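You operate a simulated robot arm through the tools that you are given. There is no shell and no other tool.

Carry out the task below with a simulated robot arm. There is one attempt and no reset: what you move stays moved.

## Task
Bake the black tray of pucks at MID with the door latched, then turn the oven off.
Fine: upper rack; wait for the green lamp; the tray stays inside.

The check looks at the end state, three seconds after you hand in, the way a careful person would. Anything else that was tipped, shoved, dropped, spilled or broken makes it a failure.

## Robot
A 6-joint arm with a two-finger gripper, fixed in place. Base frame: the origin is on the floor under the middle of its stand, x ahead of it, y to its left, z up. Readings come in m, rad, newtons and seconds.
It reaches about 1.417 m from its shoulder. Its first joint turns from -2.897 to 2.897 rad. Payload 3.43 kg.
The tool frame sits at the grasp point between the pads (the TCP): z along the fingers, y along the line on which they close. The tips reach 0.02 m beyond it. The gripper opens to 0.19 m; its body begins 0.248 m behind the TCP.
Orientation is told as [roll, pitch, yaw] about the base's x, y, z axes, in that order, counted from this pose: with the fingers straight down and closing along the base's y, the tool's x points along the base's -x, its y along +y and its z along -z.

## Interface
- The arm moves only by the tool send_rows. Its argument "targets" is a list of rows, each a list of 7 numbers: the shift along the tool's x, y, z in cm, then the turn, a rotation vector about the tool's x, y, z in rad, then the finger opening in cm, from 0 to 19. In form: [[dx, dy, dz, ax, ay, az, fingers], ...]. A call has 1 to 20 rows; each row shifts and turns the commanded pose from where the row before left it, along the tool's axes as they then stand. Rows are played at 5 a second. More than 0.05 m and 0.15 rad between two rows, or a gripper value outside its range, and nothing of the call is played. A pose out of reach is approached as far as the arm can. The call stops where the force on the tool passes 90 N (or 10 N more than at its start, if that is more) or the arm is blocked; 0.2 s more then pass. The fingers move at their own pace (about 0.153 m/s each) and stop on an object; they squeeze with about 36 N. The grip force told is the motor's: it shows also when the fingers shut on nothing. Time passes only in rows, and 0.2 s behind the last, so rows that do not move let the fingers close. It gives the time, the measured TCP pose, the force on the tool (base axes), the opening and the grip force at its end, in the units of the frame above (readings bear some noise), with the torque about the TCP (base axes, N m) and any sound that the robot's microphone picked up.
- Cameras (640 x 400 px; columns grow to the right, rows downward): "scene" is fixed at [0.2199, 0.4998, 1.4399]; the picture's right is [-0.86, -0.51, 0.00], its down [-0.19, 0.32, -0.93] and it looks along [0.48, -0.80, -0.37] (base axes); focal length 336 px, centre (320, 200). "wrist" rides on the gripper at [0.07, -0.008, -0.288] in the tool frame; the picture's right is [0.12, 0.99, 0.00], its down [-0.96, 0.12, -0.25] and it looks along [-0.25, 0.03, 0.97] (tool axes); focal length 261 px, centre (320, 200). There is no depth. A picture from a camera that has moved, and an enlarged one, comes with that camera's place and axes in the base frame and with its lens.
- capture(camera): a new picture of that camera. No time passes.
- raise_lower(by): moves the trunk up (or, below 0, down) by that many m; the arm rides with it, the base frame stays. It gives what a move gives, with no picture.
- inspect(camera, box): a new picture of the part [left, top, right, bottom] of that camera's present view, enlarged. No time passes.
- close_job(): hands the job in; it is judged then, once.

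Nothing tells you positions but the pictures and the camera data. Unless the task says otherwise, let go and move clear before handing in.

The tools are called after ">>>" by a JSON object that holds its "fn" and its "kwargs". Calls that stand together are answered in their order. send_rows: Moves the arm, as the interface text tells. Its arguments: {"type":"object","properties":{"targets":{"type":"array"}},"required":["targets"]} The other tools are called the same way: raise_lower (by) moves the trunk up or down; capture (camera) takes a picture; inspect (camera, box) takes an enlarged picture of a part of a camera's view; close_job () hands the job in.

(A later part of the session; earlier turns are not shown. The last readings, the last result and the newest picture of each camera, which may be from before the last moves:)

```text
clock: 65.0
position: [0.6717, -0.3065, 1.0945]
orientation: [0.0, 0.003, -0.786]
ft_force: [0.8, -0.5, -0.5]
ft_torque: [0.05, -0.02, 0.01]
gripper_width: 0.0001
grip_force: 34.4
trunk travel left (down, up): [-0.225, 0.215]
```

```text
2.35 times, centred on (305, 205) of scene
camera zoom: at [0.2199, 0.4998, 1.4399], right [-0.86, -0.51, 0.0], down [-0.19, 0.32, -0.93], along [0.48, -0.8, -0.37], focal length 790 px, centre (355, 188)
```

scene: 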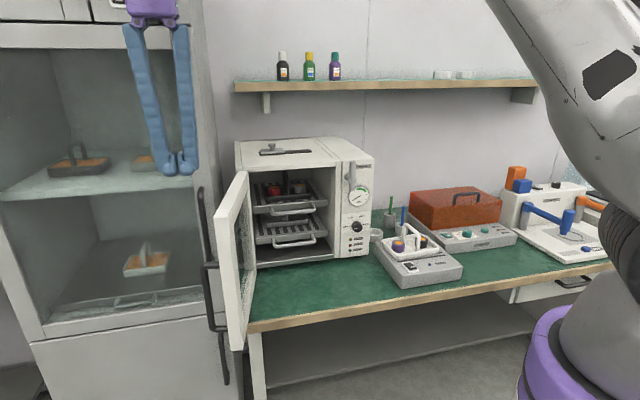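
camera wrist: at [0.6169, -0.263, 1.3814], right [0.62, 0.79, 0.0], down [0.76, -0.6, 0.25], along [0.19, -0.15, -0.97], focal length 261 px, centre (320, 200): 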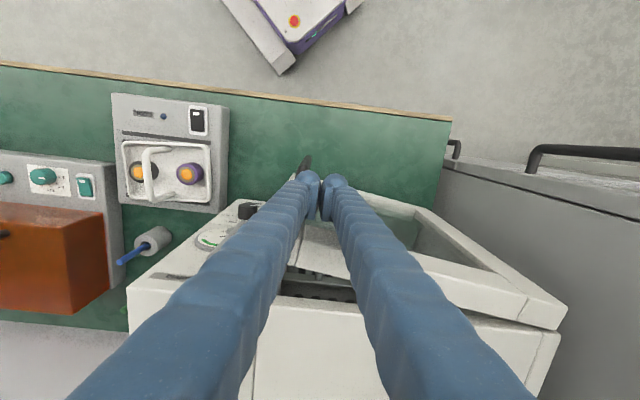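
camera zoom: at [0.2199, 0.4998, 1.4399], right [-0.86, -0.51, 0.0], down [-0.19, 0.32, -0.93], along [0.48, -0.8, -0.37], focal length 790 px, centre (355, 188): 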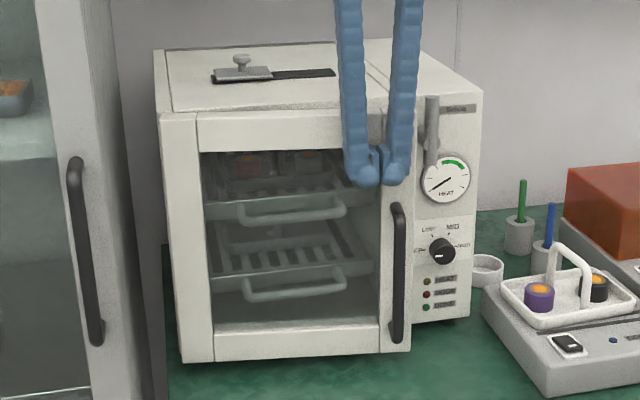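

The door is nearly closed (about 10°). I'll push it home gently in 1 cm steps.

>>> {"fn": "send_rows", "kwargs": {"targets": [[-1, 0, 0, 0, 0, 0, 0], [-1, 0, 0, 0, 0, 0, 0], [-1, 0, 0, 0, 0, 0, 0], [0, 0, 0, 0, 0, 0, 0]]}}

>>> {"fn": "inspect", "kwargs": {"camera": "scene", "box": [220, 120, 390, 290]}}

>>> {"fn": "capture", "kwargs": {"camera": "wrist"}}

```text
clock: 66.0
position: [0.695, -0.3264, 1.0958]
orientation: [0.001, 0.002, -0.787]
ft_force: [-1.2, -0.6, 0.9]
ft_torque: [0.05, 0.0, -0.02]
gripper_width: 0.0
grip_force: 34.7
trunk travel left (down, up): [-0.225, 0.215]
```

```text
2.35 times, centred on (305, 205) of scene
camera zoom: at [0.2199, 0.4998, 1.4399], right [-0.86, -0.51, 0.0], down [-0.19, 0.32, -0.93], along [0.48, -0.8, -0.37], focal length 790 px, centre (355, 188)
```

zoom: 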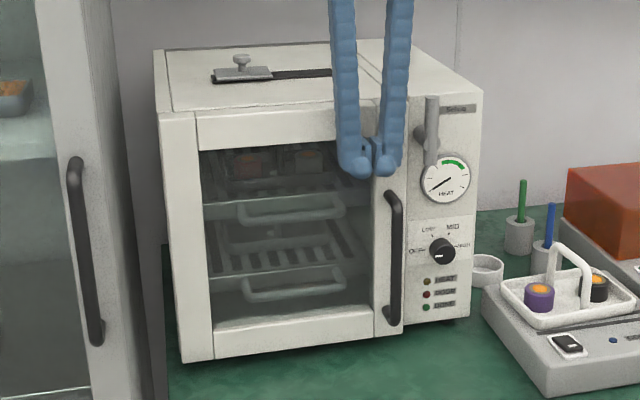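

```text
taken
camera wrist: at [0.6398, -0.2847, 1.3818], right [0.62, 0.79, 0.0], down [0.76, -0.6, 0.25], along [0.19, -0.15, -0.97], focal length 261 px, centre (320, 200)
```

wrist: 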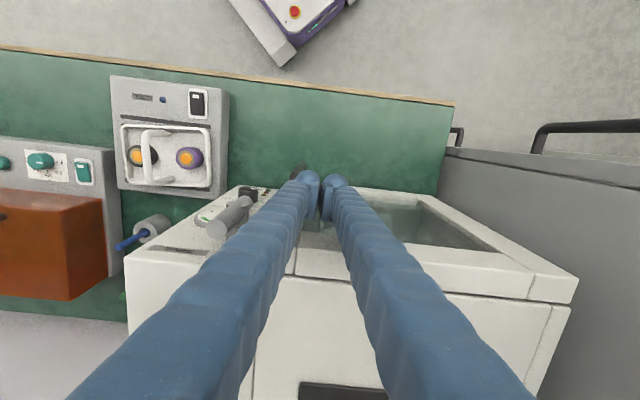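

>>> {"fn": "send_rows", "kwargs": {"targets": [[-0.6, 0, 0, 0, 0, 0, 0], [-0.6, 0, 0, 0, 0, 0, 0], [0, 0, 0, 0, 0, 0, 0]]}}

>>> {"fn": "inspect", "kwargs": {"camera": "scene", "box": [220, 120, 390, 290]}}

```text
clock: 66.8
position: [0.7021, -0.3365, 1.0955]
orientation: [0.001, 0.002, -0.787]
ft_force: [-0.5, 1.6, -1.0]
ft_torque: [0.06, -0.02, 0.04]
gripper_width: 0.0057
grip_force: 34.0
trunk travel left (down, up): [-0.225, 0.215]
```

```text
2.35 times, centred on (305, 205) of scene
camera zoom: at [0.2199, 0.4998, 1.4399], right [-0.86, -0.51, 0.0], down [-0.19, 0.32, -0.93], along [0.48, -0.8, -0.37], focal length 790 px, centre (355, 188)
```

zoom: 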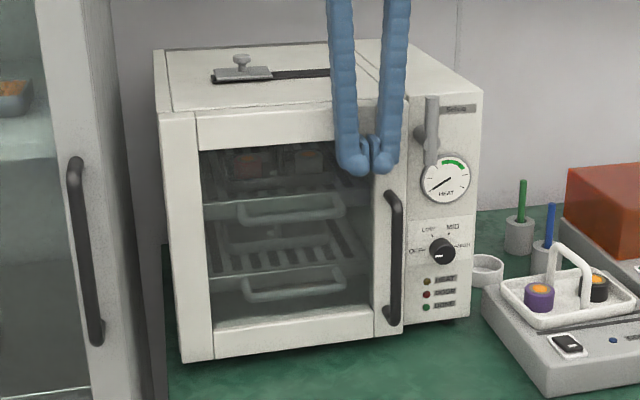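

>>> {"fn": "send_rows", "kwargs": {"targets": [[-0.4, 0, 0, 0, 0, 0, 0], [-0.4, 0, 0, 0, 0, 0, 0], [0, 0, 0, 0, 0, 0, 0]]}}

>>> {"fn": "inspect", "kwargs": {"camera": "scene", "box": [310, 130, 390, 270]}}

>>> {"fn": "inspect", "kwargs": {"camera": "wrist", "box": [180, 150, 360, 320]}}

```text
clock: 67.6
position: [0.7022, -0.3367, 1.0958]
orientation: [0.0, 0.01, -0.788]
ft_force: [-29.2, 39.9, -10.0]
ft_torque: [0.8, 0.06, 0.23]
gripper_width: 0.0059
grip_force: 34.4
trunk travel left (down, up): [-0.225, 0.215]
```

```text
2.86 times, centred on (350, 200) of scene
camera zoom: at [0.2199, 0.4998, 1.4399], right [-0.86, -0.51, 0.0], down [-0.19, 0.32, -0.93], along [0.48, -0.8, -0.37], focal length 959 px, centre (234, 200)
```

zoom: 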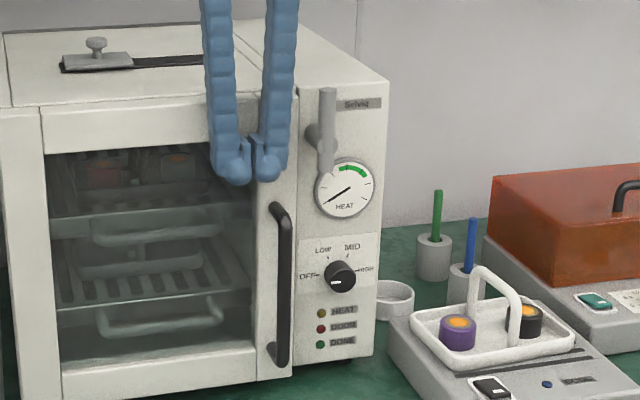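

```text
2.35 times, centred on (270, 235) of wrist
camera zoom: at [0.6501, -0.2942, 1.3822], right [0.62, 0.79, 0.0], down [0.76, -0.6, 0.24], along [0.19, -0.15, -0.97], focal length 613 px, centre (438, 118)
```

zoom: 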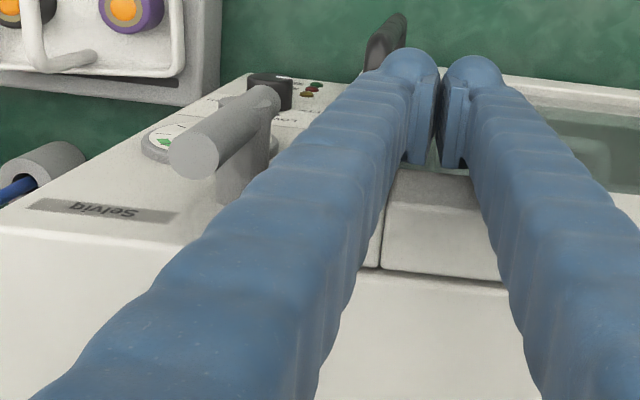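

The door is against its stop (about 50 N). I'll back off, rise, and look from above and the side to confirm it stays flush.

>>> {"fn": "send_rows", "kwargs": {"targets": [[0.6, 0, 0, 0, 0, 0, 0], [1, 0, 0, 0, 0, 0, 0], [2, 0, 0, 0, 0, 0, 0], [2, 0, -3, 0, 0, 0, 0], [2, 0, -4, 0, 0, 0, 0], [2, 0, -4, 0, 0, 0, 0], [2, 0, -4, 0, 0, 0, 0]]}}

>>> {"fn": "inspect", "kwargs": {"camera": "scene", "box": [220, 120, 390, 290]}}

>>> {"fn": "capture", "kwargs": {"camera": "wrist"}}

>>> {"fn": "inspect", "kwargs": {"camera": "scene", "box": [320, 140, 390, 260]}}

```text
clock: 69.2
position: [0.6233, -0.255, 1.2442]
orientation: [0.0, 0.002, -0.788]
ft_force: [-0.6, -0.7, 0.1]
ft_torque: [-0.03, -0.04, -0.03]
gripper_width: 0.0
grip_force: 34.4
trunk travel left (down, up): [-0.225, 0.215]
```

```text
2.35 times, centred on (305, 205) of scene
camera zoom: at [0.2199, 0.4998, 1.4399], right [-0.86, -0.51, 0.0], down [-0.19, 0.32, -0.93], along [0.48, -0.8, -0.37], focal length 790 px, centre (355, 188)
```

zoom: 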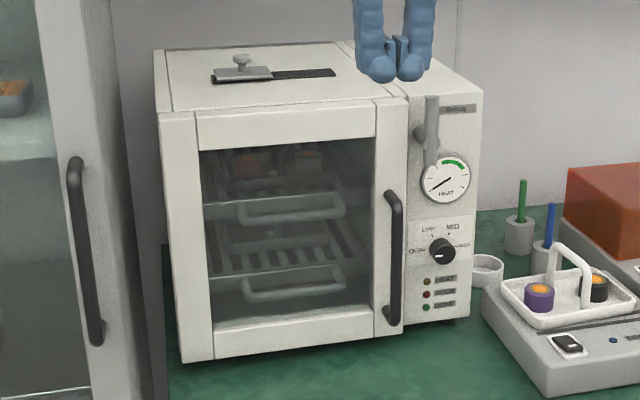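

```text
taken
camera wrist: at [0.5693, -0.2114, 1.5311], right [0.62, 0.79, 0.0], down [0.76, -0.6, 0.25], along [0.19, -0.15, -0.97], focal length 261 px, centre (320, 200)
```

wrist: 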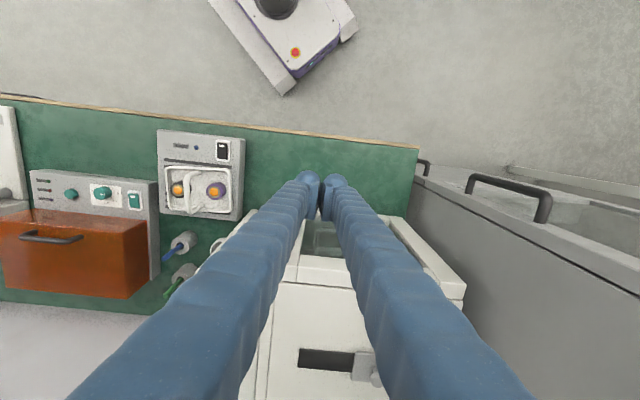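

```text
3.33 times, centred on (355, 200) of scene
camera zoom: at [0.2199, 0.4998, 1.4399], right [-0.86, -0.51, 0.0], down [-0.19, 0.32, -0.93], along [0.48, -0.8, -0.37], focal length 1119 px, centre (203, 200)
```

zoom: 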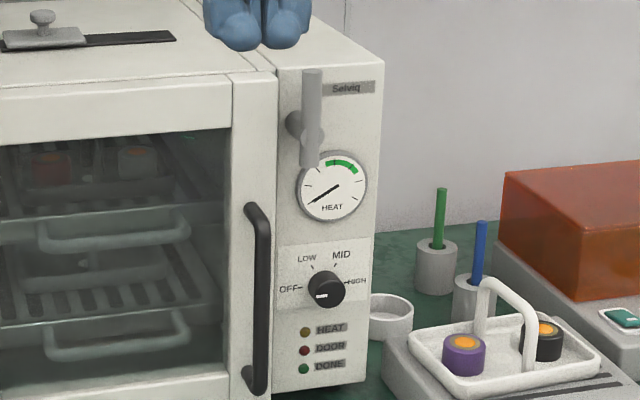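

The door stays closed. Now the T-lever latch: I'll zoom in on it to see its pivot and arms.

>>> {"fn": "inspect", "kwargs": {"camera": "scene", "box": [335, 150, 375, 185]}}

>>> {"fn": "inspect", "kwargs": {"camera": "scene", "box": [320, 200, 380, 260]}}

```text
11.43 times, centred on (355, 168) of scene
camera zoom: at [0.2199, 0.4998, 1.4399], right [-0.86, -0.51, 0.0], down [-0.19, 0.32, -0.93], along [0.48, -0.8, -0.37], focal length 3837 px, centre (-80, 571)
```

zoom: 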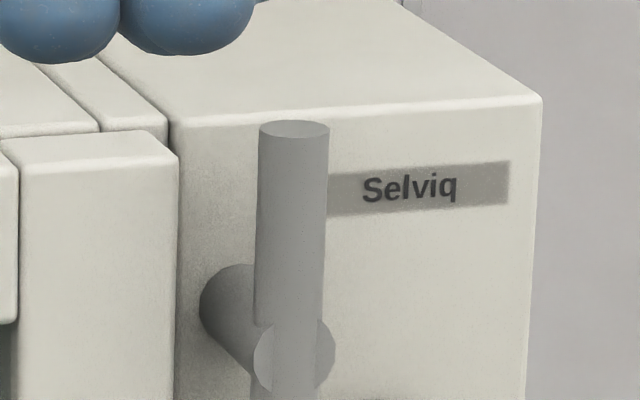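

```text
6.67 times, centred on (350, 230) of scene
camera zoom: at [0.2199, 0.4998, 1.4399], right [-0.86, -0.51, 0.0], down [-0.19, 0.32, -0.93], along [0.48, -0.8, -0.37], focal length 2238 px, centre (120, 0)
```

zoom: 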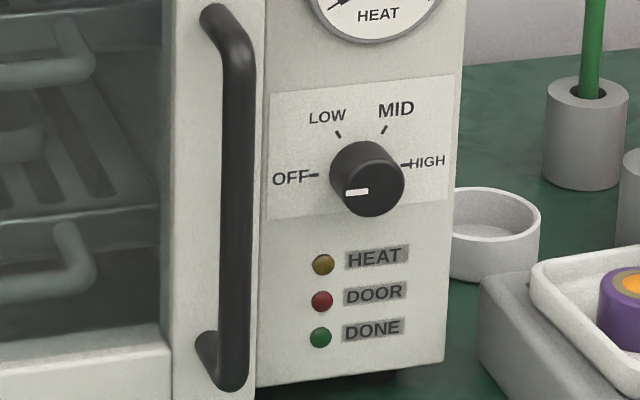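

The lever's long arm points up from a pivot near (u 0.166, z 1.106). Turning it toward the door lays it across the door face. I'll tilt the tool 45°, go to the right of the arm, and view.

>>> {"fn": "send_rows", "kwargs": {"targets": [[0, 0, 0, 0, -0.131, 0, 0], [0, 0, 0, 0, -0.131, 0, 0], [0, 0, 0, 0, -0.131, 0, 0], [0, 0, 0, 0, -0.131, 0, 0], [0, 0, 0, 0, -0.131, 0, 0], [0, 0, 0, 0, -0.13, 0, 0], [0.57, -3.6, 0.57, 0, 0, 0, 0], [0.57, -3.6, 0.57, 0, 0, 0, 0], [0.57, -3.6, 0.57, 0, 0, 0, 0], [0.57, -3.6, 0.57, 0, 0, 0, 0], [0.57, -3.6, 0.57, 0, 0, 0, 0], [0, 0, 0, 0, 0, 0, 0]]}}

>>> {"fn": "capture", "kwargs": {"camera": "wrist"}}

>>> {"fn": "capture", "kwargs": {"camera": "scene"}}

```text
clock: 71.8
position: [0.4979, -0.3842, 1.1937]
orientation: [-0.004, -0.773, -0.782]
ft_force: [1.0, 0.0, 0.5]
ft_torque: [0.02, 0.0, 0.03]
gripper_width: 0.0001
grip_force: 34.6
trunk travel left (down, up): [-0.225, 0.215]
```

```text
taken
camera wrist: at [0.3156, -0.2127, 1.3508], right [0.64, 0.76, -0.09], down [0.45, -0.28, 0.85], along [0.62, -0.58, -0.52], focal length 261 px, centre (320, 200)
```

wrist: 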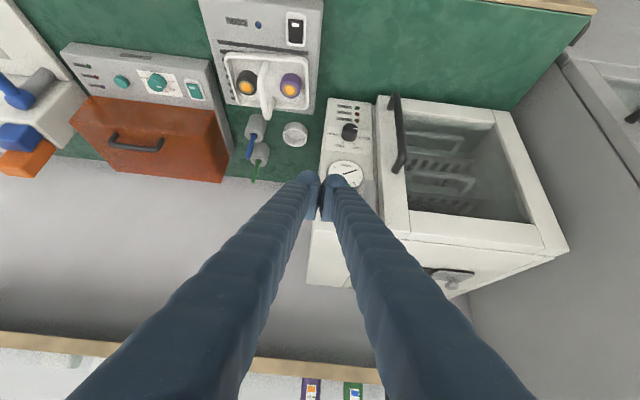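

```text
taken
```

scene: 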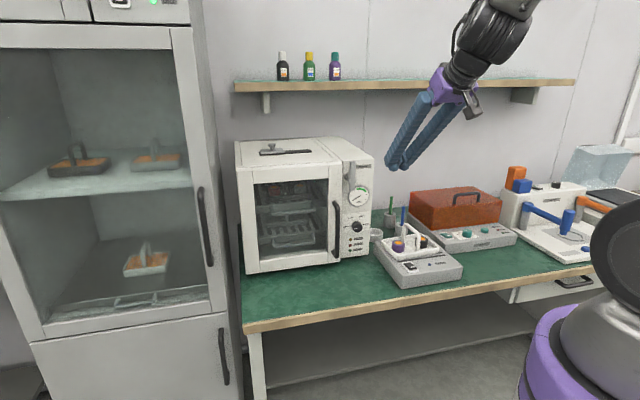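

>>> {"fn": "send_rows", "kwargs": {"targets": [[0, 0, 0, 0, 0, 0, 0], [0, 0, 0, 0, 0, 0, 0]]}}

>>> {"fn": "inspect", "kwargs": {"camera": "wrist", "box": [280, 80, 420, 260]}}

>>> {"fn": "inspect", "kwargs": {"camera": "scene", "box": [330, 80, 500, 250]}}

```text
clock: 72.4
position: [0.4982, -0.3839, 1.195]
orientation: [-0.004, -0.77, -0.785]
ft_force: [0.1, -0.1, 0.1]
ft_torque: [-0.03, -0.01, -0.01]
gripper_width: 0.0
grip_force: 33.8
trunk travel left (down, up): [-0.225, 0.215]
```

```text
2.22 times, centred on (350, 170) of wrist
camera zoom: at [0.3158, -0.2124, 1.351], right [0.64, 0.76, -0.09], down [0.45, -0.28, 0.85], along [0.62, -0.58, -0.52], focal length 579 px, centre (253, 267)
```

zoom: 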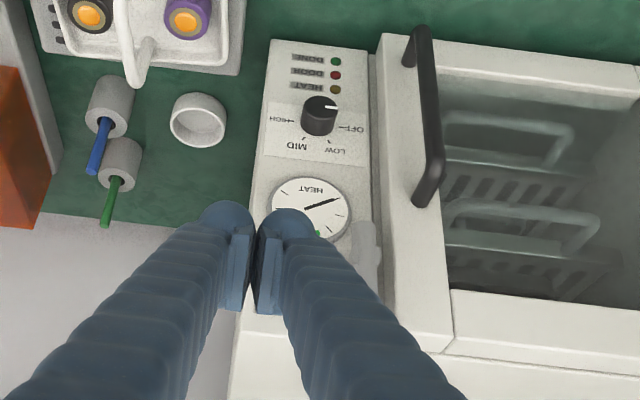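

```text
2.35 times, centred on (415, 165) of scene
camera zoom: at [0.2199, 0.4998, 1.4399], right [-0.86, -0.51, 0.0], down [-0.19, 0.32, -0.93], along [0.48, -0.8, -0.37], focal length 790 px, centre (96, 282)
```

zoom: 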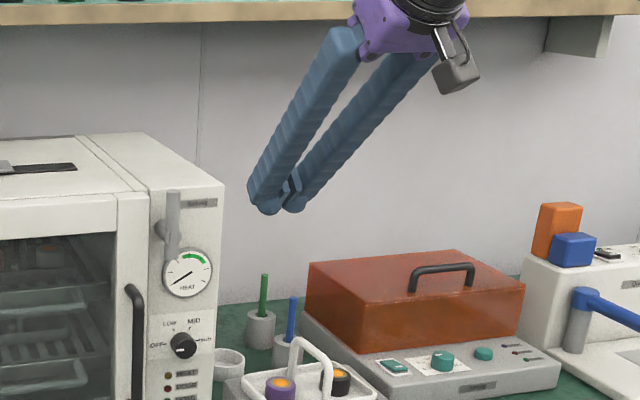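

The arm seems slightly limited in this folded posture, but moving outward should relax that. I'll advance toward the lever's right side in steps and check.

>>> {"fn": "send_rows", "kwargs": {"targets": [[-1.44, 0.33, 2.1, 0, 0, 0, 0], [-1.44, 0.33, 2.1, 0, 0, 0, 0], [-1.44, 0.33, 2.1, 0, 0, 0, 0], [0, 0, 0, 0, 0, 0, 0]]}}

>>> {"fn": "inspect", "kwargs": {"camera": "wrist", "box": [280, 80, 420, 260]}}

>>> {"fn": "inspect", "kwargs": {"camera": "scene", "box": [320, 120, 420, 220]}}

```text
clock: 73.4
position: [0.5575, -0.4311, 1.1922]
orientation: [0.0, -0.787, -0.788]
ft_force: [-0.4, 0.6, -1.0]
ft_torque: [0.07, -0.03, 0.07]
gripper_width: 0.0002
grip_force: 34.7
trunk travel left (down, up): [-0.225, 0.215]
```

```text
2.22 times, centred on (350, 170) of wrist
camera zoom: at [0.3727, -0.2596, 1.3453], right [0.64, 0.76, -0.08], down [0.44, -0.28, 0.85], along [0.63, -0.59, -0.51], focal length 579 px, centre (253, 267)
```

zoom: 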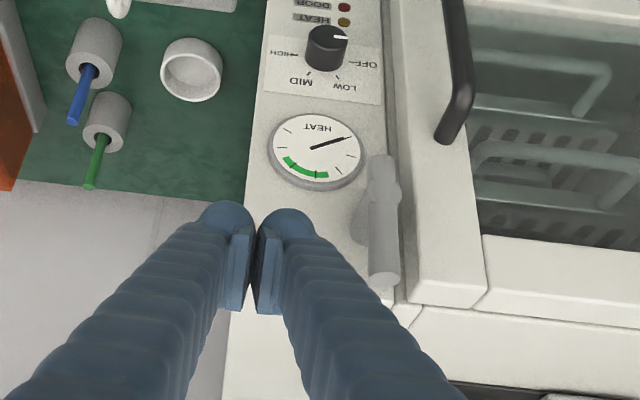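

```text
4.00 times, centred on (370, 170) of scene
camera zoom: at [0.2199, 0.4998, 1.4399], right [-0.86, -0.51, 0.0], down [-0.19, 0.32, -0.93], along [0.48, -0.8, -0.37], focal length 1343 px, centre (120, 320)
```

zoom: 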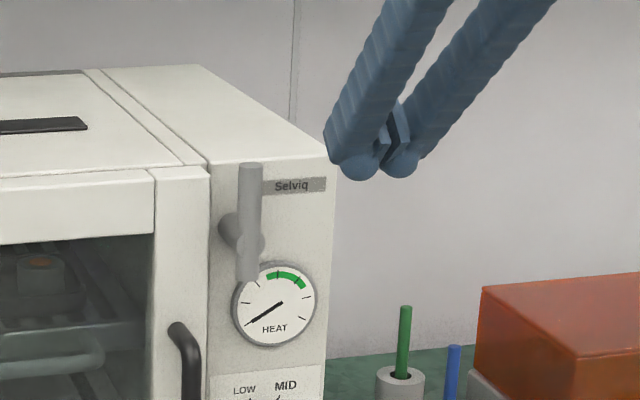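

>>> {"fn": "send_rows", "kwargs": {"targets": [[-0.78, 0.5, 1.98, 0, 0, 0, 0], [-0.78, 0.5, 1.98, 0, 0, 0, 0], [0, 0, 0, 0, 0, 0, 0]]}}

>>> {"fn": "inspect", "kwargs": {"camera": "wrist", "box": [280, 100, 420, 260]}}

>>> {"fn": "inspect", "kwargs": {"camera": "scene", "box": [320, 130, 400, 210]}}

```text
clock: 74.2
position: [0.593, -0.4518, 1.1746]
orientation: [0.0, -0.784, -0.787]
ft_force: [-0.9, 0.6, -0.2]
ft_torque: [0.01, 0.02, -0.01]
gripper_width: 0.0
grip_force: 34.2
trunk travel left (down, up): [-0.225, 0.215]
```

```text
2.50 times, centred on (350, 180) of wrist
camera zoom: at [0.4077, -0.2788, 1.3275], right [0.64, 0.76, -0.08], down [0.44, -0.28, 0.85], along [0.63, -0.59, -0.51], focal length 652 px, centre (245, 250)
```

zoom: 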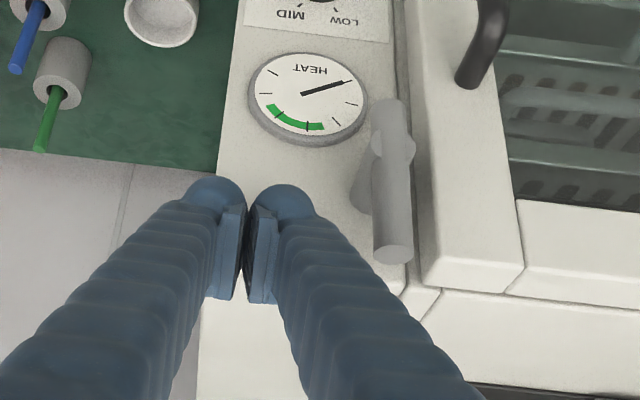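

```text
5.00 times, centred on (360, 170) of scene
camera zoom: at [0.2199, 0.4998, 1.4399], right [-0.86, -0.51, 0.0], down [-0.19, 0.32, -0.93], along [0.48, -0.8, -0.37], focal length 1679 px, centre (120, 350)
```

zoom: 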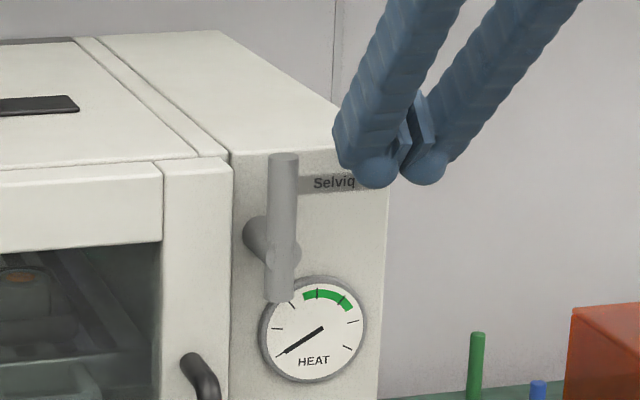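

The fingertips are beside the lever arm with about 3–4 cm gap. I'll move toward it and start turning the arm toward the door.

>>> {"fn": "send_rows", "kwargs": {"targets": [[0.2, 1.16, 0.2, 0, 0, 0, 0], [0.2, 1.16, 0.2, 0, 0, 0, 0], [0.2, 1.16, 0.2, 0, 0, 0, 0], [-0.1, 0.9, -0.1, 0, 0, 0, 0], [0, 0, 0, 0, 0, 0, 0]]}}

>>> {"fn": "inspect", "kwargs": {"camera": "wrist", "box": [280, 100, 420, 260]}}

>>> {"fn": "inspect", "kwargs": {"camera": "scene", "box": [320, 130, 400, 210]}}

```text
clock: 75.4
position: [0.6211, -0.4217, 1.1677]
orientation: [0.0, -0.784, -0.787]
ft_force: [-1.4, 0.4, 0.0]
ft_torque: [-0.04, 0.01, 0.02]
gripper_width: 0.0
grip_force: 34.6
trunk travel left (down, up): [-0.225, 0.215]
```

```text
2.50 times, centred on (350, 180) of wrist
camera zoom: at [0.4382, -0.2477, 1.3189], right [0.64, 0.76, -0.08], down [0.44, -0.28, 0.85], along [0.63, -0.59, -0.51], focal length 652 px, centre (245, 250)
```

zoom: 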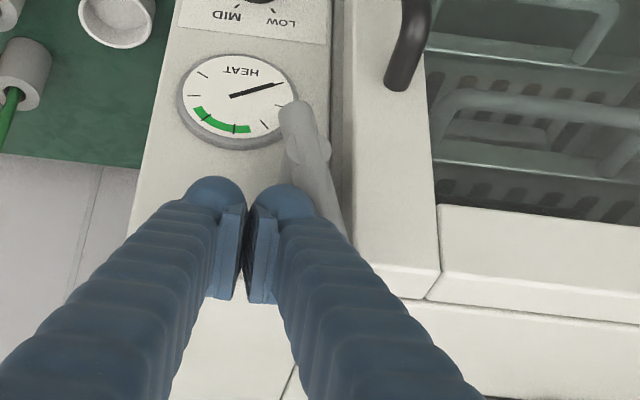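

```text
5.00 times, centred on (360, 170) of scene
camera zoom: at [0.2199, 0.4998, 1.4399], right [-0.86, -0.51, 0.0], down [-0.19, 0.32, -0.93], along [0.48, -0.8, -0.37], focal length 1679 px, centre (120, 350)
```

zoom: 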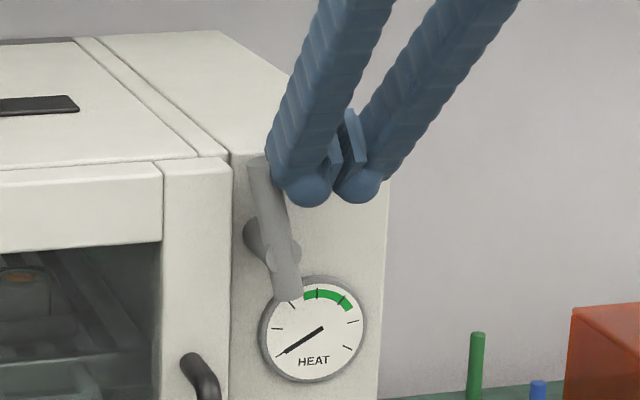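

The lever turns easily toward the door. Continuing the arc.

>>> {"fn": "send_rows", "kwargs": {"targets": [[-0.1, 0.95, -0.1, 0, 0, 0, 0], [-0.1, 0.95, -0.1, 0, 0, 0, 0], [0.28, 1.2, 0.28, 0, 0, 0, 0], [0.28, 1.2, 0.28, 0, 0, 0, 0], [0, 0, 0, 0, 0, 0, 0]]}}

>>> {"fn": "inspect", "kwargs": {"camera": "wrist", "box": [280, 100, 420, 260]}}

>>> {"fn": "inspect", "kwargs": {"camera": "scene", "box": [320, 130, 400, 210]}}

```text
clock: 76.6
position: [0.6509, -0.391, 1.1648]
orientation: [-0.001, -0.789, -0.788]
ft_force: [-22.5, -0.5, 21.7]
ft_torque: [-0.13, -0.36, -0.13]
gripper_width: 0.0003
grip_force: 33.8
trunk travel left (down, up): [-0.225, 0.215]
```

```text
2.50 times, centred on (350, 180) of wrist
camera zoom: at [0.4665, -0.218, 1.3154], right [0.64, 0.76, -0.08], down [0.44, -0.28, 0.86], along [0.63, -0.59, -0.51], focal length 652 px, centre (245, 250)
```

zoom: 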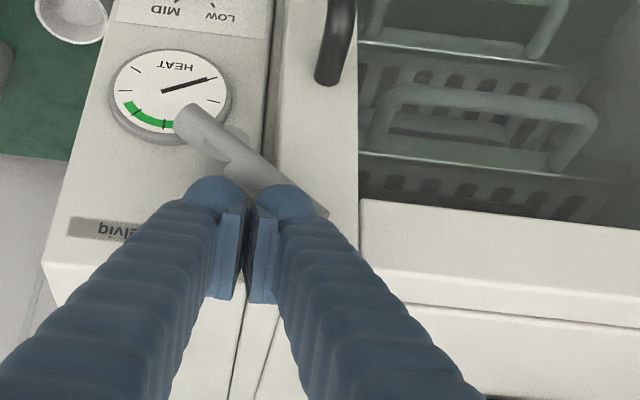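

```text
5.00 times, centred on (360, 170) of scene
camera zoom: at [0.2199, 0.4998, 1.4399], right [-0.86, -0.51, 0.0], down [-0.19, 0.32, -0.93], along [0.48, -0.8, -0.37], focal length 1679 px, centre (120, 350)
```

zoom: 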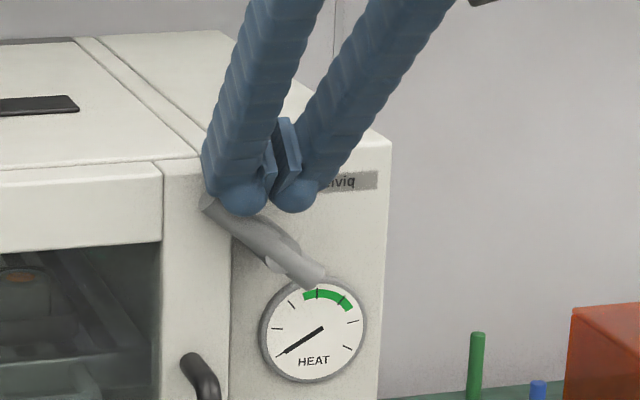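

The lever is about 55–60° over, with about 30 N resistance. I'll now push more downward to bring it horizontal, watching the force.

>>> {"fn": "send_rows", "kwargs": {"targets": [[0.59, 0.5, 0.45, 0, 0, 0, 0], [0.59, 0.5, 0.45, 0, 0, 0, 0], [0, 0, 0, 0, 0, 0, 0]]}}

>>> {"fn": "inspect", "kwargs": {"camera": "wrist", "box": [280, 100, 420, 260]}}

>>> {"fn": "inspect", "kwargs": {"camera": "scene", "box": [320, 130, 400, 210]}}

```text
clock: 77.4
position: [0.6574, -0.3781, 1.1452]
orientation: [-0.002, -0.777, -0.781]
ft_force: [-16.1, 22.2, -11.5]
ft_torque: [0.04, 0.31, 0.42]
gripper_width: 0.0
grip_force: 34.4
trunk travel left (down, up): [-0.225, 0.215]
```

```text
2.50 times, centred on (350, 180) of wrist
camera zoom: at [0.4738, -0.2071, 1.2992], right [0.64, 0.76, -0.08], down [0.44, -0.28, 0.85], along [0.63, -0.58, -0.52], focal length 652 px, centre (245, 250)
```

zoom: 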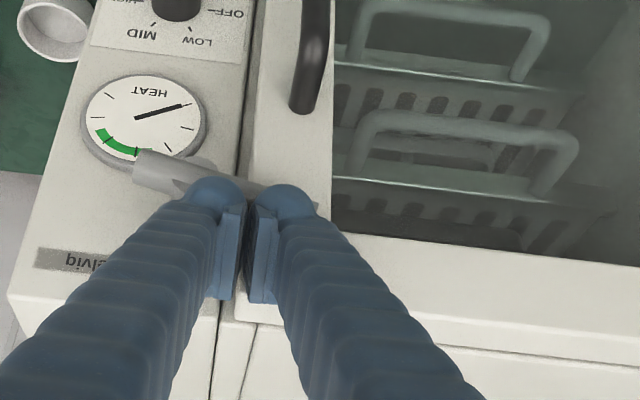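

```text
5.00 times, centred on (360, 170) of scene
camera zoom: at [0.2199, 0.4998, 1.4399], right [-0.86, -0.51, 0.0], down [-0.19, 0.32, -0.93], along [0.48, -0.8, -0.37], focal length 1679 px, centre (120, 350)
```

zoom: 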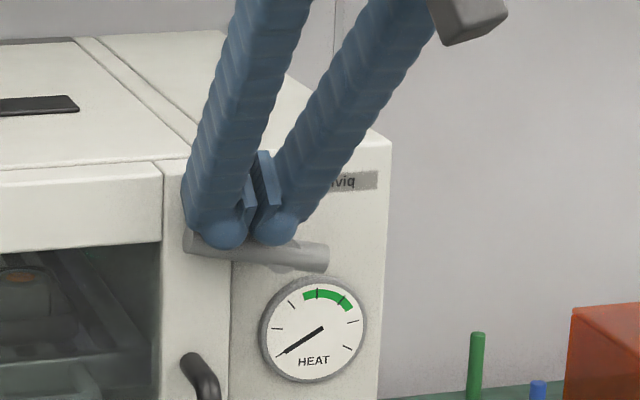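

The lever is about 13° short of horizontal, and the fingers are rubbing the door face. I'll ease out a little and press down the rest.

>>> {"fn": "send_rows", "kwargs": {"targets": [[0.5, 0, -0.35, 0, 0, 0, 0], [0.35, 0.2, 0.35, 0, 0, 0, 0], [0.35, 0.2, 0.35, 0, 0, 0, 0], [0, 0, 0, 0, 0, 0, 0]]}}

>>> {"fn": "inspect", "kwargs": {"camera": "wrist", "box": [280, 100, 420, 260]}}

>>> {"fn": "inspect", "kwargs": {"camera": "scene", "box": [320, 130, 400, 210]}}

```text
clock: 78.4
position: [0.6594, -0.376, 1.1376]
orientation: [-0.001, -0.785, -0.787]
ft_force: [-0.7, 0.0, 0.2]
ft_torque: [0.01, 0.0, -0.01]
gripper_width: 0.0
grip_force: 34.0
trunk travel left (down, up): [-0.225, 0.215]
```

```text
2.50 times, centred on (350, 180) of wrist
camera zoom: at [0.4749, -0.2028, 1.2902], right [0.64, 0.76, -0.08], down [0.44, -0.28, 0.85], along [0.63, -0.59, -0.51], focal length 652 px, centre (245, 250)
```

zoom: 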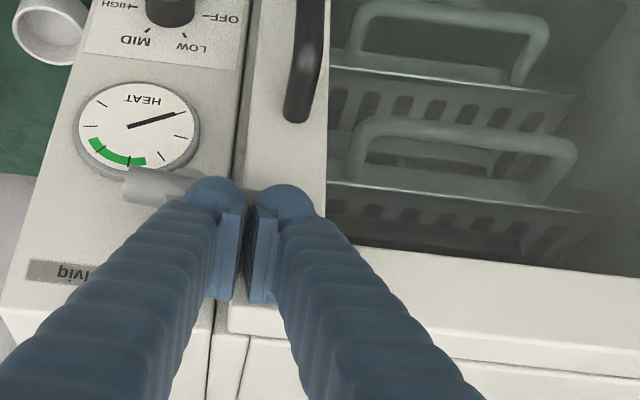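

```text
5.00 times, centred on (360, 170) of scene
camera zoom: at [0.2199, 0.4998, 1.4399], right [-0.86, -0.51, 0.0], down [-0.19, 0.32, -0.93], along [0.48, -0.8, -0.37], focal length 1679 px, centre (120, 350)
```

zoom: 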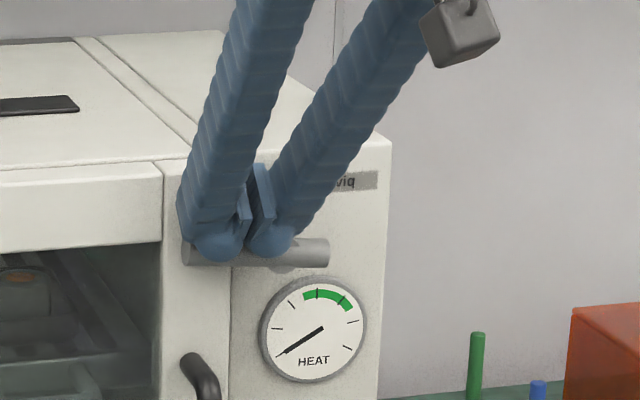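

>>> {"fn": "send_rows", "kwargs": {"targets": [[0.35, 0.1, 0.35, 0, 0, 0, 0], [0.2, 0, 0.2, 0, 0, 0, 0], [0, 0, 0, 0, 0, 0, 0]]}}

>>> {"fn": "inspect", "kwargs": {"camera": "scene", "box": [320, 130, 400, 210]}}

```text
clock: 79.2
position: [0.6583, -0.3728, 1.1307]
orientation: [0.0, -0.786, -0.788]
ft_force: [-2.8, 4.0, 13.6]
ft_torque: [-0.04, -0.03, 0.01]
gripper_width: 0.0061
grip_force: 34.2
trunk travel left (down, up): [-0.225, 0.215]
```

```text
5.00 times, centred on (360, 170) of scene
camera zoom: at [0.2199, 0.4998, 1.4399], right [-0.86, -0.51, 0.0], down [-0.19, 0.32, -0.93], along [0.48, -0.8, -0.37], focal length 1679 px, centre (120, 350)
```

zoom: 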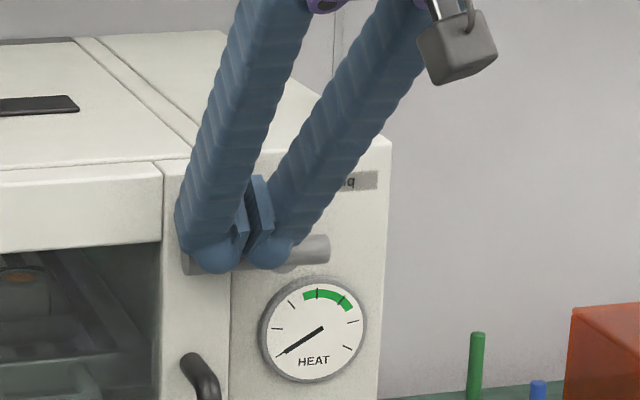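

>>> {"fn": "send_rows", "kwargs": {"targets": [[0.2, 0, 0.2, 0, 0, 0, 0], [0, 0, 0, 0, 0, 0, 0]]}}

>>> {"fn": "inspect", "kwargs": {"camera": "scene", "box": [320, 130, 400, 210]}}

```text
clock: 79.8
position: [0.6584, -0.3734, 1.129]
orientation: [-0.002, -0.79, -0.787]
ft_force: [-5.9, 13.4, 36.0]
ft_torque: [-0.07, -0.05, 0.02]
gripper_width: 0.0058
grip_force: 34.0
trunk travel left (down, up): [-0.225, 0.215]
```

```text
5.00 times, centred on (360, 170) of scene
camera zoom: at [0.2199, 0.4998, 1.4399], right [-0.86, -0.51, 0.0], down [-0.19, 0.32, -0.93], along [0.48, -0.8, -0.37], focal length 1679 px, centre (120, 350)
```

zoom: 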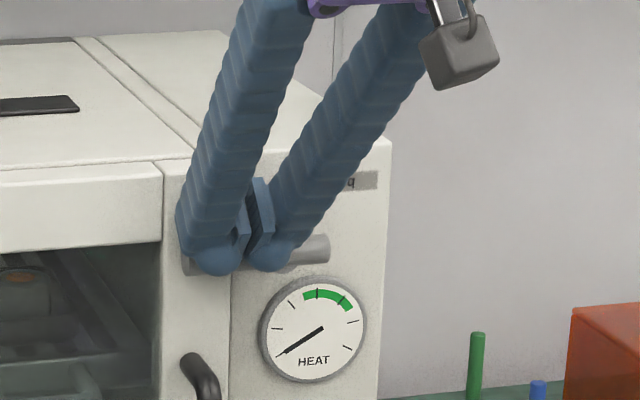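

The lever is at a firm stop, horizontal across the door. I'll lift off it, back away and look.

>>> {"fn": "send_rows", "kwargs": {"targets": [[-0.42, 0, -0.42, 0, 0, 0, 0], [-0.5, 0, -0.7, 0, 0, 0, 0], [0.5, 0, -2.5, 0, 0, 0, 0], [1, 0, -4, 0, 0, 0, 0], [1, 0, -4, 0, 0, 0, 0]]}}

>>> {"fn": "inspect", "kwargs": {"camera": "scene", "box": [310, 140, 390, 260]}}

>>> {"fn": "capture", "kwargs": {"camera": "wrist"}}

```text
clock: 81.0
position: [0.5905, -0.3107, 1.2028]
orientation: [-0.001, -0.785, -0.786]
ft_force: [0.7, 0.7, 0.9]
ft_torque: [0.0, -0.06, 0.0]
gripper_width: 0.0
grip_force: 34.3
trunk travel left (down, up): [-0.225, 0.215]
```

```text
3.33 times, centred on (350, 200) of scene
camera zoom: at [0.2199, 0.4998, 1.4399], right [-0.86, -0.51, 0.0], down [-0.19, 0.32, -0.93], along [0.48, -0.8, -0.37], focal length 1119 px, centre (220, 200)
```

zoom: 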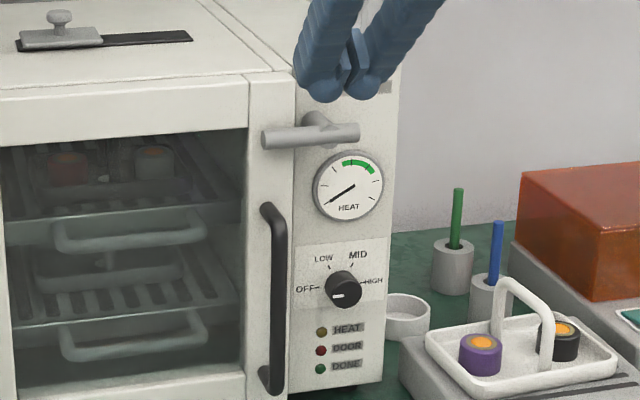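

```text
taken
camera wrist: at [0.4061, -0.1376, 1.3544], right [0.64, 0.76, -0.08], down [0.44, -0.28, 0.86], along [0.63, -0.59, -0.51], focal length 261 px, centre (320, 200)
```

wrist: 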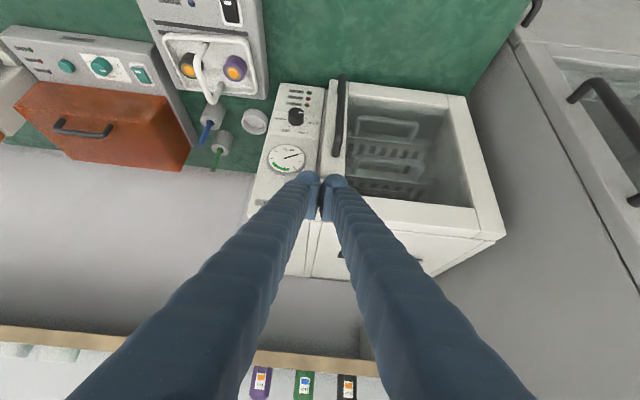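

The lever lies across the door, so the door is latched. Next is the knob, and I need its exact position and the lamp states.

>>> {"fn": "inspect", "kwargs": {"camera": "wrist", "box": [255, 75, 365, 185]}}

>>> {"fn": "inspect", "kwargs": {"camera": "scene", "box": [335, 205, 375, 260]}}

```text
3.64 times, centred on (310, 130) of wrist
camera zoom: at [0.4061, -0.1376, 1.3544], right [0.64, 0.76, -0.08], down [0.44, -0.28, 0.86], along [0.63, -0.59, -0.51], focal length 948 px, centre (356, 454)
```

zoom: 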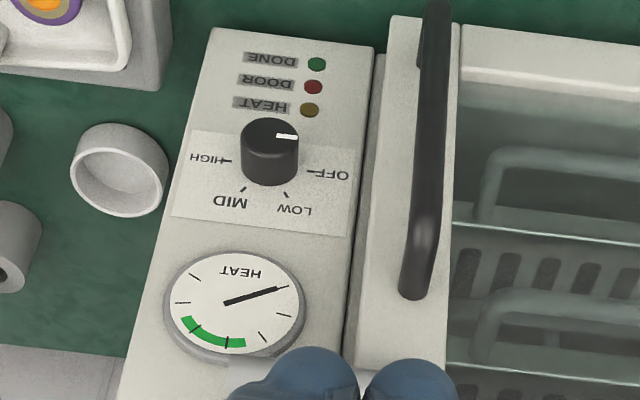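

```text
7.27 times, centred on (355, 232) of scene
camera zoom: at [0.2199, 0.4998, 1.4399], right [-0.86, -0.51, 0.0], down [-0.19, 0.32, -0.93], along [0.48, -0.8, -0.37], focal length 2442 px, centre (66, -36)
```

zoom: 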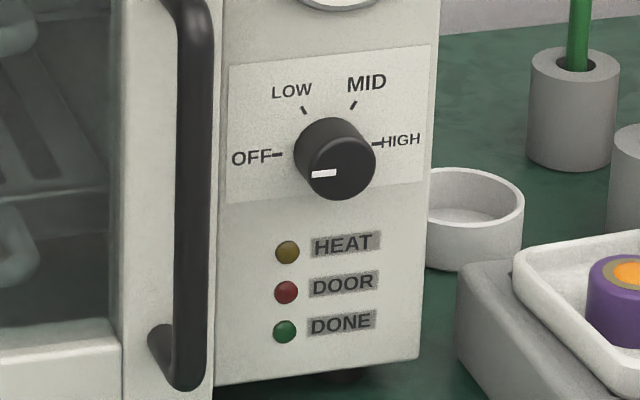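

The knob is at about u 0.137, z 0.935, with its face at n -0.749 and the panel at n -0.778. It points to OFF, and MID is about 120° clockwise. I'll raise the trunk to give the arm room, then bring the tool horizontal in front of the panel.

>>> {"fn": "raise_lower", "kwargs": {"by": 0.18}}

>>> {"fn": "capture", "kwargs": {"camera": "scene"}}

```text
clock: 83.0
position: [0.5919, -0.3115, 1.381]
orientation: [0.0, -0.784, -0.787]
ft_force: [0.7, 0.5, -0.2]
ft_torque: [-0.02, 0.0, -0.01]
gripper_width: 0.0002
grip_force: 34.3
trunk travel left (down, up): [-0.405, 0.035]
```

```text
taken
```

scene: 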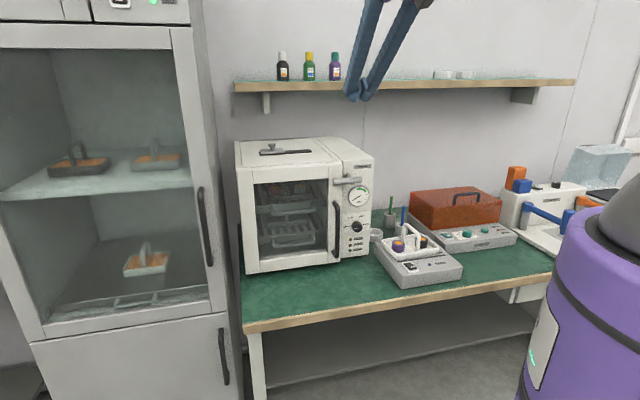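

>>> {"fn": "send_rows", "kwargs": {"targets": [[2.74, -0.77, 3.09, 0, 0, 0, 0], [2.74, -0.77, 3.09, 0, 0, 0, 0], [2.74, -0.77, 3.09, 0, 0, 0, 0], [2.74, -0.77, 3.09, 0, 0, 0, 0], [2.74, -0.77, 3.09, 0, 0, 0, 0], [2.74, -0.77, 3.09, 0, 0, 0, 0], [2.74, -0.77, 3.09, 0, 0, 0, 0], [2.74, -0.77, 3.09, 0, 0, 0, 0], [0, 0, 0, 0, -0.131, 0, 3], [0, 0, 0, 0, -0.131, 0, 6], [0, 0, 0, 0, -0.131, 0, 6], [0, 0, 0, 0, -0.131, 0, 6], [0, 0, 0, 0, -0.131, 0, 6], [0, 0, 0, 0, -0.131, 0, 6], [0, 0, 0, 0, 0, 0, 6]]}}

>>> {"fn": "capture", "kwargs": {"camera": "scene"}}

>>> {"fn": "capture", "kwargs": {"camera": "wrist"}}

```text
clock: 86.2
position: [0.6967, -0.4271, 1.3171]
orientation: [-1.075, -1.329, 0.29]
ft_force: [-0.5, -0.6, -0.2]
ft_torque: [0.06, -0.01, 0.08]
gripper_width: 0.06
grip_force: 0.0
out of reach, approached as far as the arm can: row 3, 4, 5, 6, 7, 8, 9, 10, 11, 12, 13, 14
trunk travel left (down, up): [-0.405, 0.035]
```

```text
taken
```

scene: 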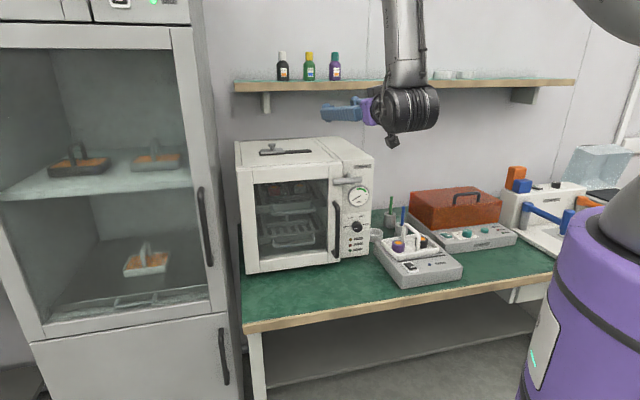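

```text
taken
camera wrist: at [0.4762, -0.2342, 1.2818], right [0.65, 0.69, -0.33], down [0.13, 0.32, 0.94], along [0.75, -0.65, 0.12], focal length 261 px, centre (320, 200)
```

wrist: 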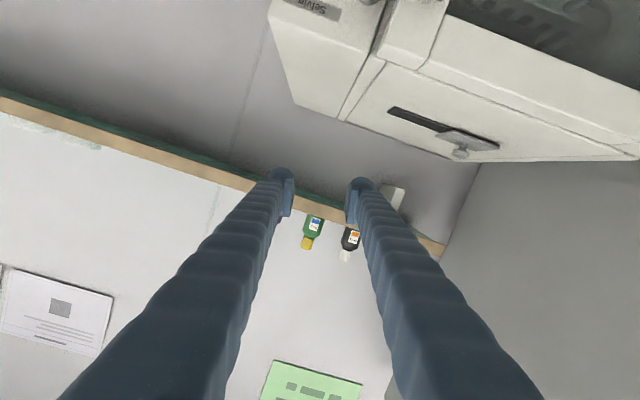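

Raising the trunk made that pose unreachable, and the arm stopped in an odd posture above the oven without touching anything. I'll retrace the commanded path back to the last good pose, then lower the trunk instead.

>>> {"fn": "send_rows", "kwargs": {"targets": [[0, 0, 0, 0, 0.131, 0, 6], [0, 0, 0, 0, 0.131, 0, 6], [0, 0, 0, 0, 0.131, 0, 6], [0, 0, 0, 0, 0.131, 0, 6], [0, 0, 0, 0, 0.131, 0, 6], [0, 0, 0, 0, 0.131, 0, 6], [-2.74, 0.77, -3.09, 0, 0, 0, 6], [-2.74, 0.77, -3.09, 0, 0, 0, 6], [-2.74, 0.77, -3.09, 0, 0, 0, 6], [-2.74, 0.77, -3.09, 0, 0, 0, 6], [-2.74, 0.77, -3.09, 0, 0, 0, 6], [-2.74, 0.77, -3.09, 0, 0, 0, 6], [-2.74, 0.77, -3.09, 0, 0, 0, 6], [-2.74, 0.77, -3.09, 0, 0, 0, 6], [0, 0, 0, 0, 0, 0, 6]]}}

>>> {"fn": "capture", "kwargs": {"camera": "scene"}}

```text
clock: 89.4
position: [0.7965, -0.35, 1.6323]
orientation: [-0.242, -0.661, -0.626]
ft_force: [-0.5, -0.9, -0.2]
ft_torque: [0.06, 0.0, 0.01]
gripper_width: 0.0601
grip_force: 0.1
trunk travel left (down, up): [-0.405, 0.035]
```

```text
taken
```

scene: 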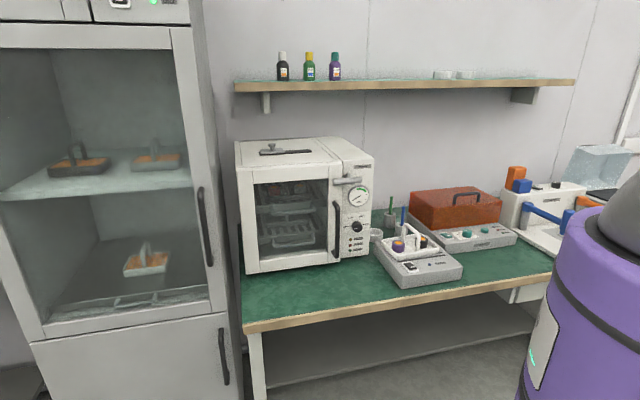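

The arm re-synced to a pose above the oven, touching nothing. I'll straighten the tool to vertical and bring it back in front of the oven's right side, then lower with a better sequence: low first, then tilt.

>>> {"fn": "send_rows", "kwargs": {"targets": [[0, 0, 0, -0.036, 0.1349, 0.0145, 4], [0, 0, 0, -0.036, 0.1349, 0.0145, 2], [0, 0, 0, -0.036, 0.1349, 0.0145, 0], [0, 0, 0, -0.036, 0.1349, 0.0145, 0], [0, 0, 0, -0.036, 0.1349, 0.0145, 0], [0, 0, 0, 0, 0, 0, 0]]}}

>>> {"fn": "capture", "kwargs": {"camera": "wrist"}}

```text
clock: 90.8
position: [0.7641, -0.3327, 1.603]
orientation: [0.0, 0.003, -0.782]
ft_force: [0.4, -0.3, -0.4]
ft_torque: [0.01, 0.15, 0.0]
gripper_width: 0.0
grip_force: 34.1
out of reach, approached as far as the arm can: row 5
trunk travel left (down, up): [-0.405, 0.035]
```

```text
taken
camera wrist: at [0.7086, -0.2916, 1.8896], right [0.62, 0.79, 0.0], down [0.76, -0.6, 0.25], along [0.19, -0.15, -0.97], focal length 261 px, centre (320, 200)
```

wrist: 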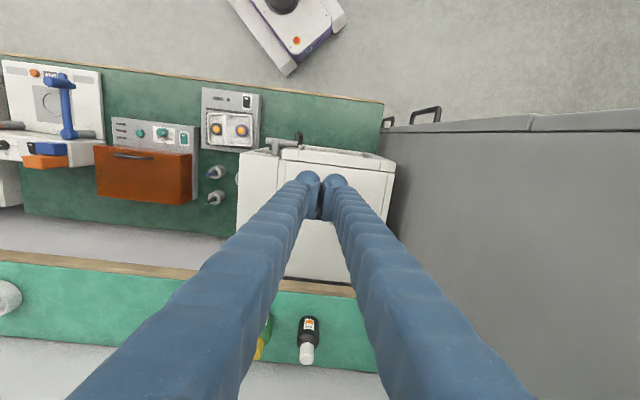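

>>> {"fn": "send_rows", "kwargs": {"targets": [[0.84, -2.28, 3.92, 0, 0, 0, 0], [0.84, -2.28, 3.92, 0, 0, 0, 0], [0.84, -2.28, 3.92, 0, 0, 0, 0], [0.84, -2.28, 3.92, 0, 0, 0, 0], [0.84, -2.28, 3.92, 0, 0, 0, 0], [0.84, -2.28, 3.92, 0, 0, 0, 0], [0.84, -2.28, 3.92, 0, 0, 0, 0], [0.84, -2.28, 3.92, 0, 0, 0, 0], [0.84, -2.28, 3.92, 0, 0, 0, 0], [0, 0, 0, 0, 0, 0, 0]]}}

>>> {"fn": "capture", "kwargs": {"camera": "wrist"}}

>>> {"fn": "capture", "kwargs": {"camera": "scene"}}

```text
clock: 93.0
position: [0.565, -0.428, 1.2466]
orientation: [0.001, -0.001, -0.786]
ft_force: [-0.4, 1.0, -0.5]
ft_torque: [-0.02, 0.0, -0.02]
gripper_width: 0.0003
grip_force: 34.7
trunk travel left (down, up): [-0.405, 0.035]
```

```text
taken
camera wrist: at [0.5106, -0.3841, 1.5342], right [0.62, 0.79, 0.0], down [0.76, -0.6, 0.25], along [0.2, -0.15, -0.97], focal length 261 px, centre (320, 200)
```

wrist: 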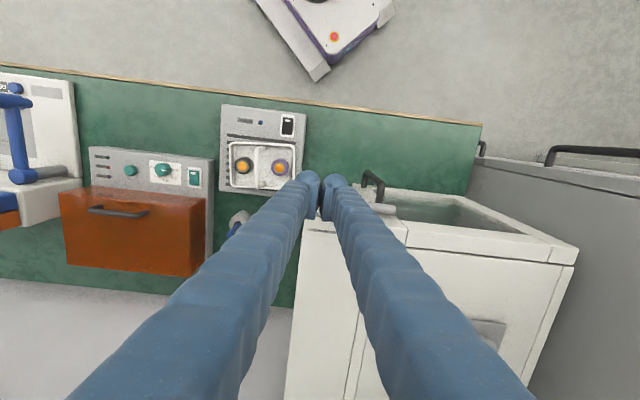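

```text
taken
```

scene: 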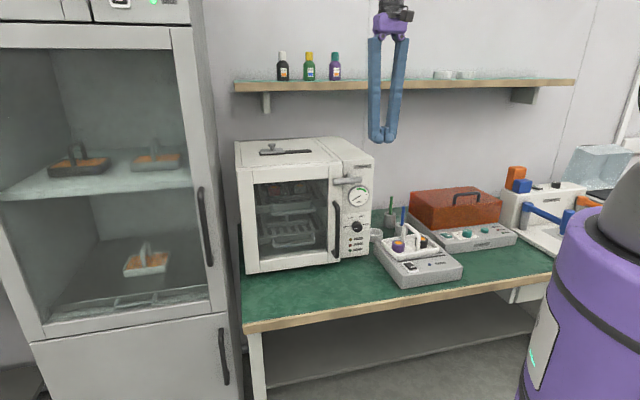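

Good: vertical, in front of the panel's right edge. I'll raise the trunk a touch more, then descend vertically before tilting.

>>> {"fn": "raise_lower", "kwargs": {"by": 0.03}}

>>> {"fn": "send_rows", "kwargs": {"targets": [[0.3, -0.55, 4.1, 0, 0, 0, 0], [0.3, -0.55, 4.1, 0, 0, 0, 0], [0.3, -0.55, 4.1, 0, 0, 0, 0], [0.3, -0.55, 4.1, 0, 0, 0, 0], [0, 0, 4.1, 0, 0, 0, 0], [0, 0, 4.1, 0, 0, 0, 0], [0, 0, 4.1, 0, 0, 0, 0], [0, 0, 4.1, 0, 0, 0, 0], [0, 0, 0, 0, 0, 0, 0]]}}

>>> {"fn": "capture", "kwargs": {"camera": "wrist"}}

>>> {"fn": "inspect", "kwargs": {"camera": "scene", "box": [300, 130, 480, 290]}}

```text
clock: 93.8
position: [0.5656, -0.4284, 1.2779]
orientation: [0.0, 0.001, -0.785]
ft_force: [0.3, 0.6, 0.4]
ft_torque: [0.0, 0.0, -0.01]
gripper_width: 0.0002
grip_force: 34.0
trunk travel left (down, up): [-0.435, 0.005]
```

```text
clock: 95.8
position: [0.5392, -0.4318, 0.9518]
orientation: [0.001, -0.002, -0.785]
ft_force: [0.4, 1.4, 0.8]
ft_torque: [-0.02, -0.04, -0.01]
gripper_width: 0.0
grip_force: 34.3
trunk travel left (down, up): [-0.435, 0.005]
```

```text
taken
camera wrist: at [0.484, -0.389, 1.2383], right [0.62, 0.79, 0.0], down [0.76, -0.6, 0.25], along [0.2, -0.15, -0.97], focal length 261 px, centre (320, 200)
```

wrist: 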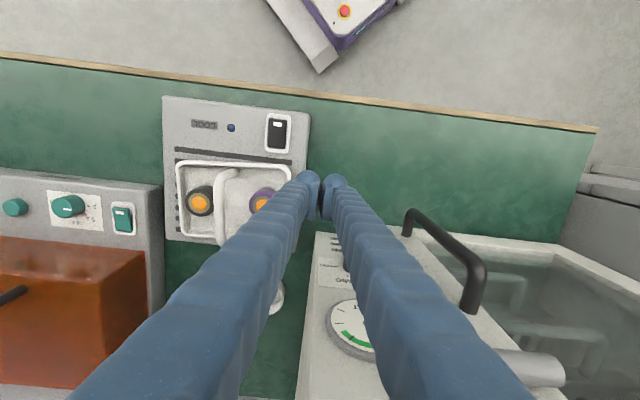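

```text
2.50 times, centred on (390, 210) of scene
camera zoom: at [0.2199, 0.4998, 1.4399], right [-0.86, -0.51, 0.0], down [-0.19, 0.32, -0.93], along [0.48, -0.8, -0.37], focal length 839 px, centre (145, 175)
```

zoom: 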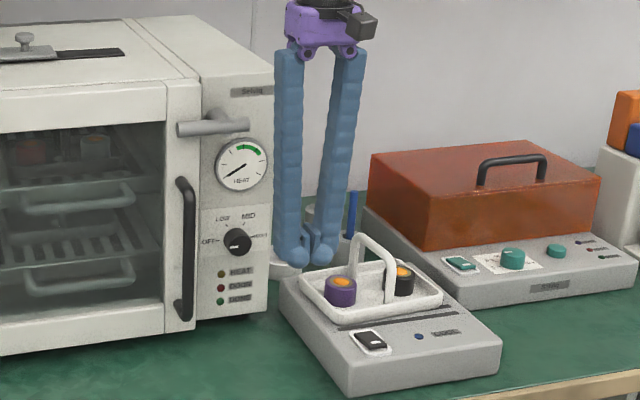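

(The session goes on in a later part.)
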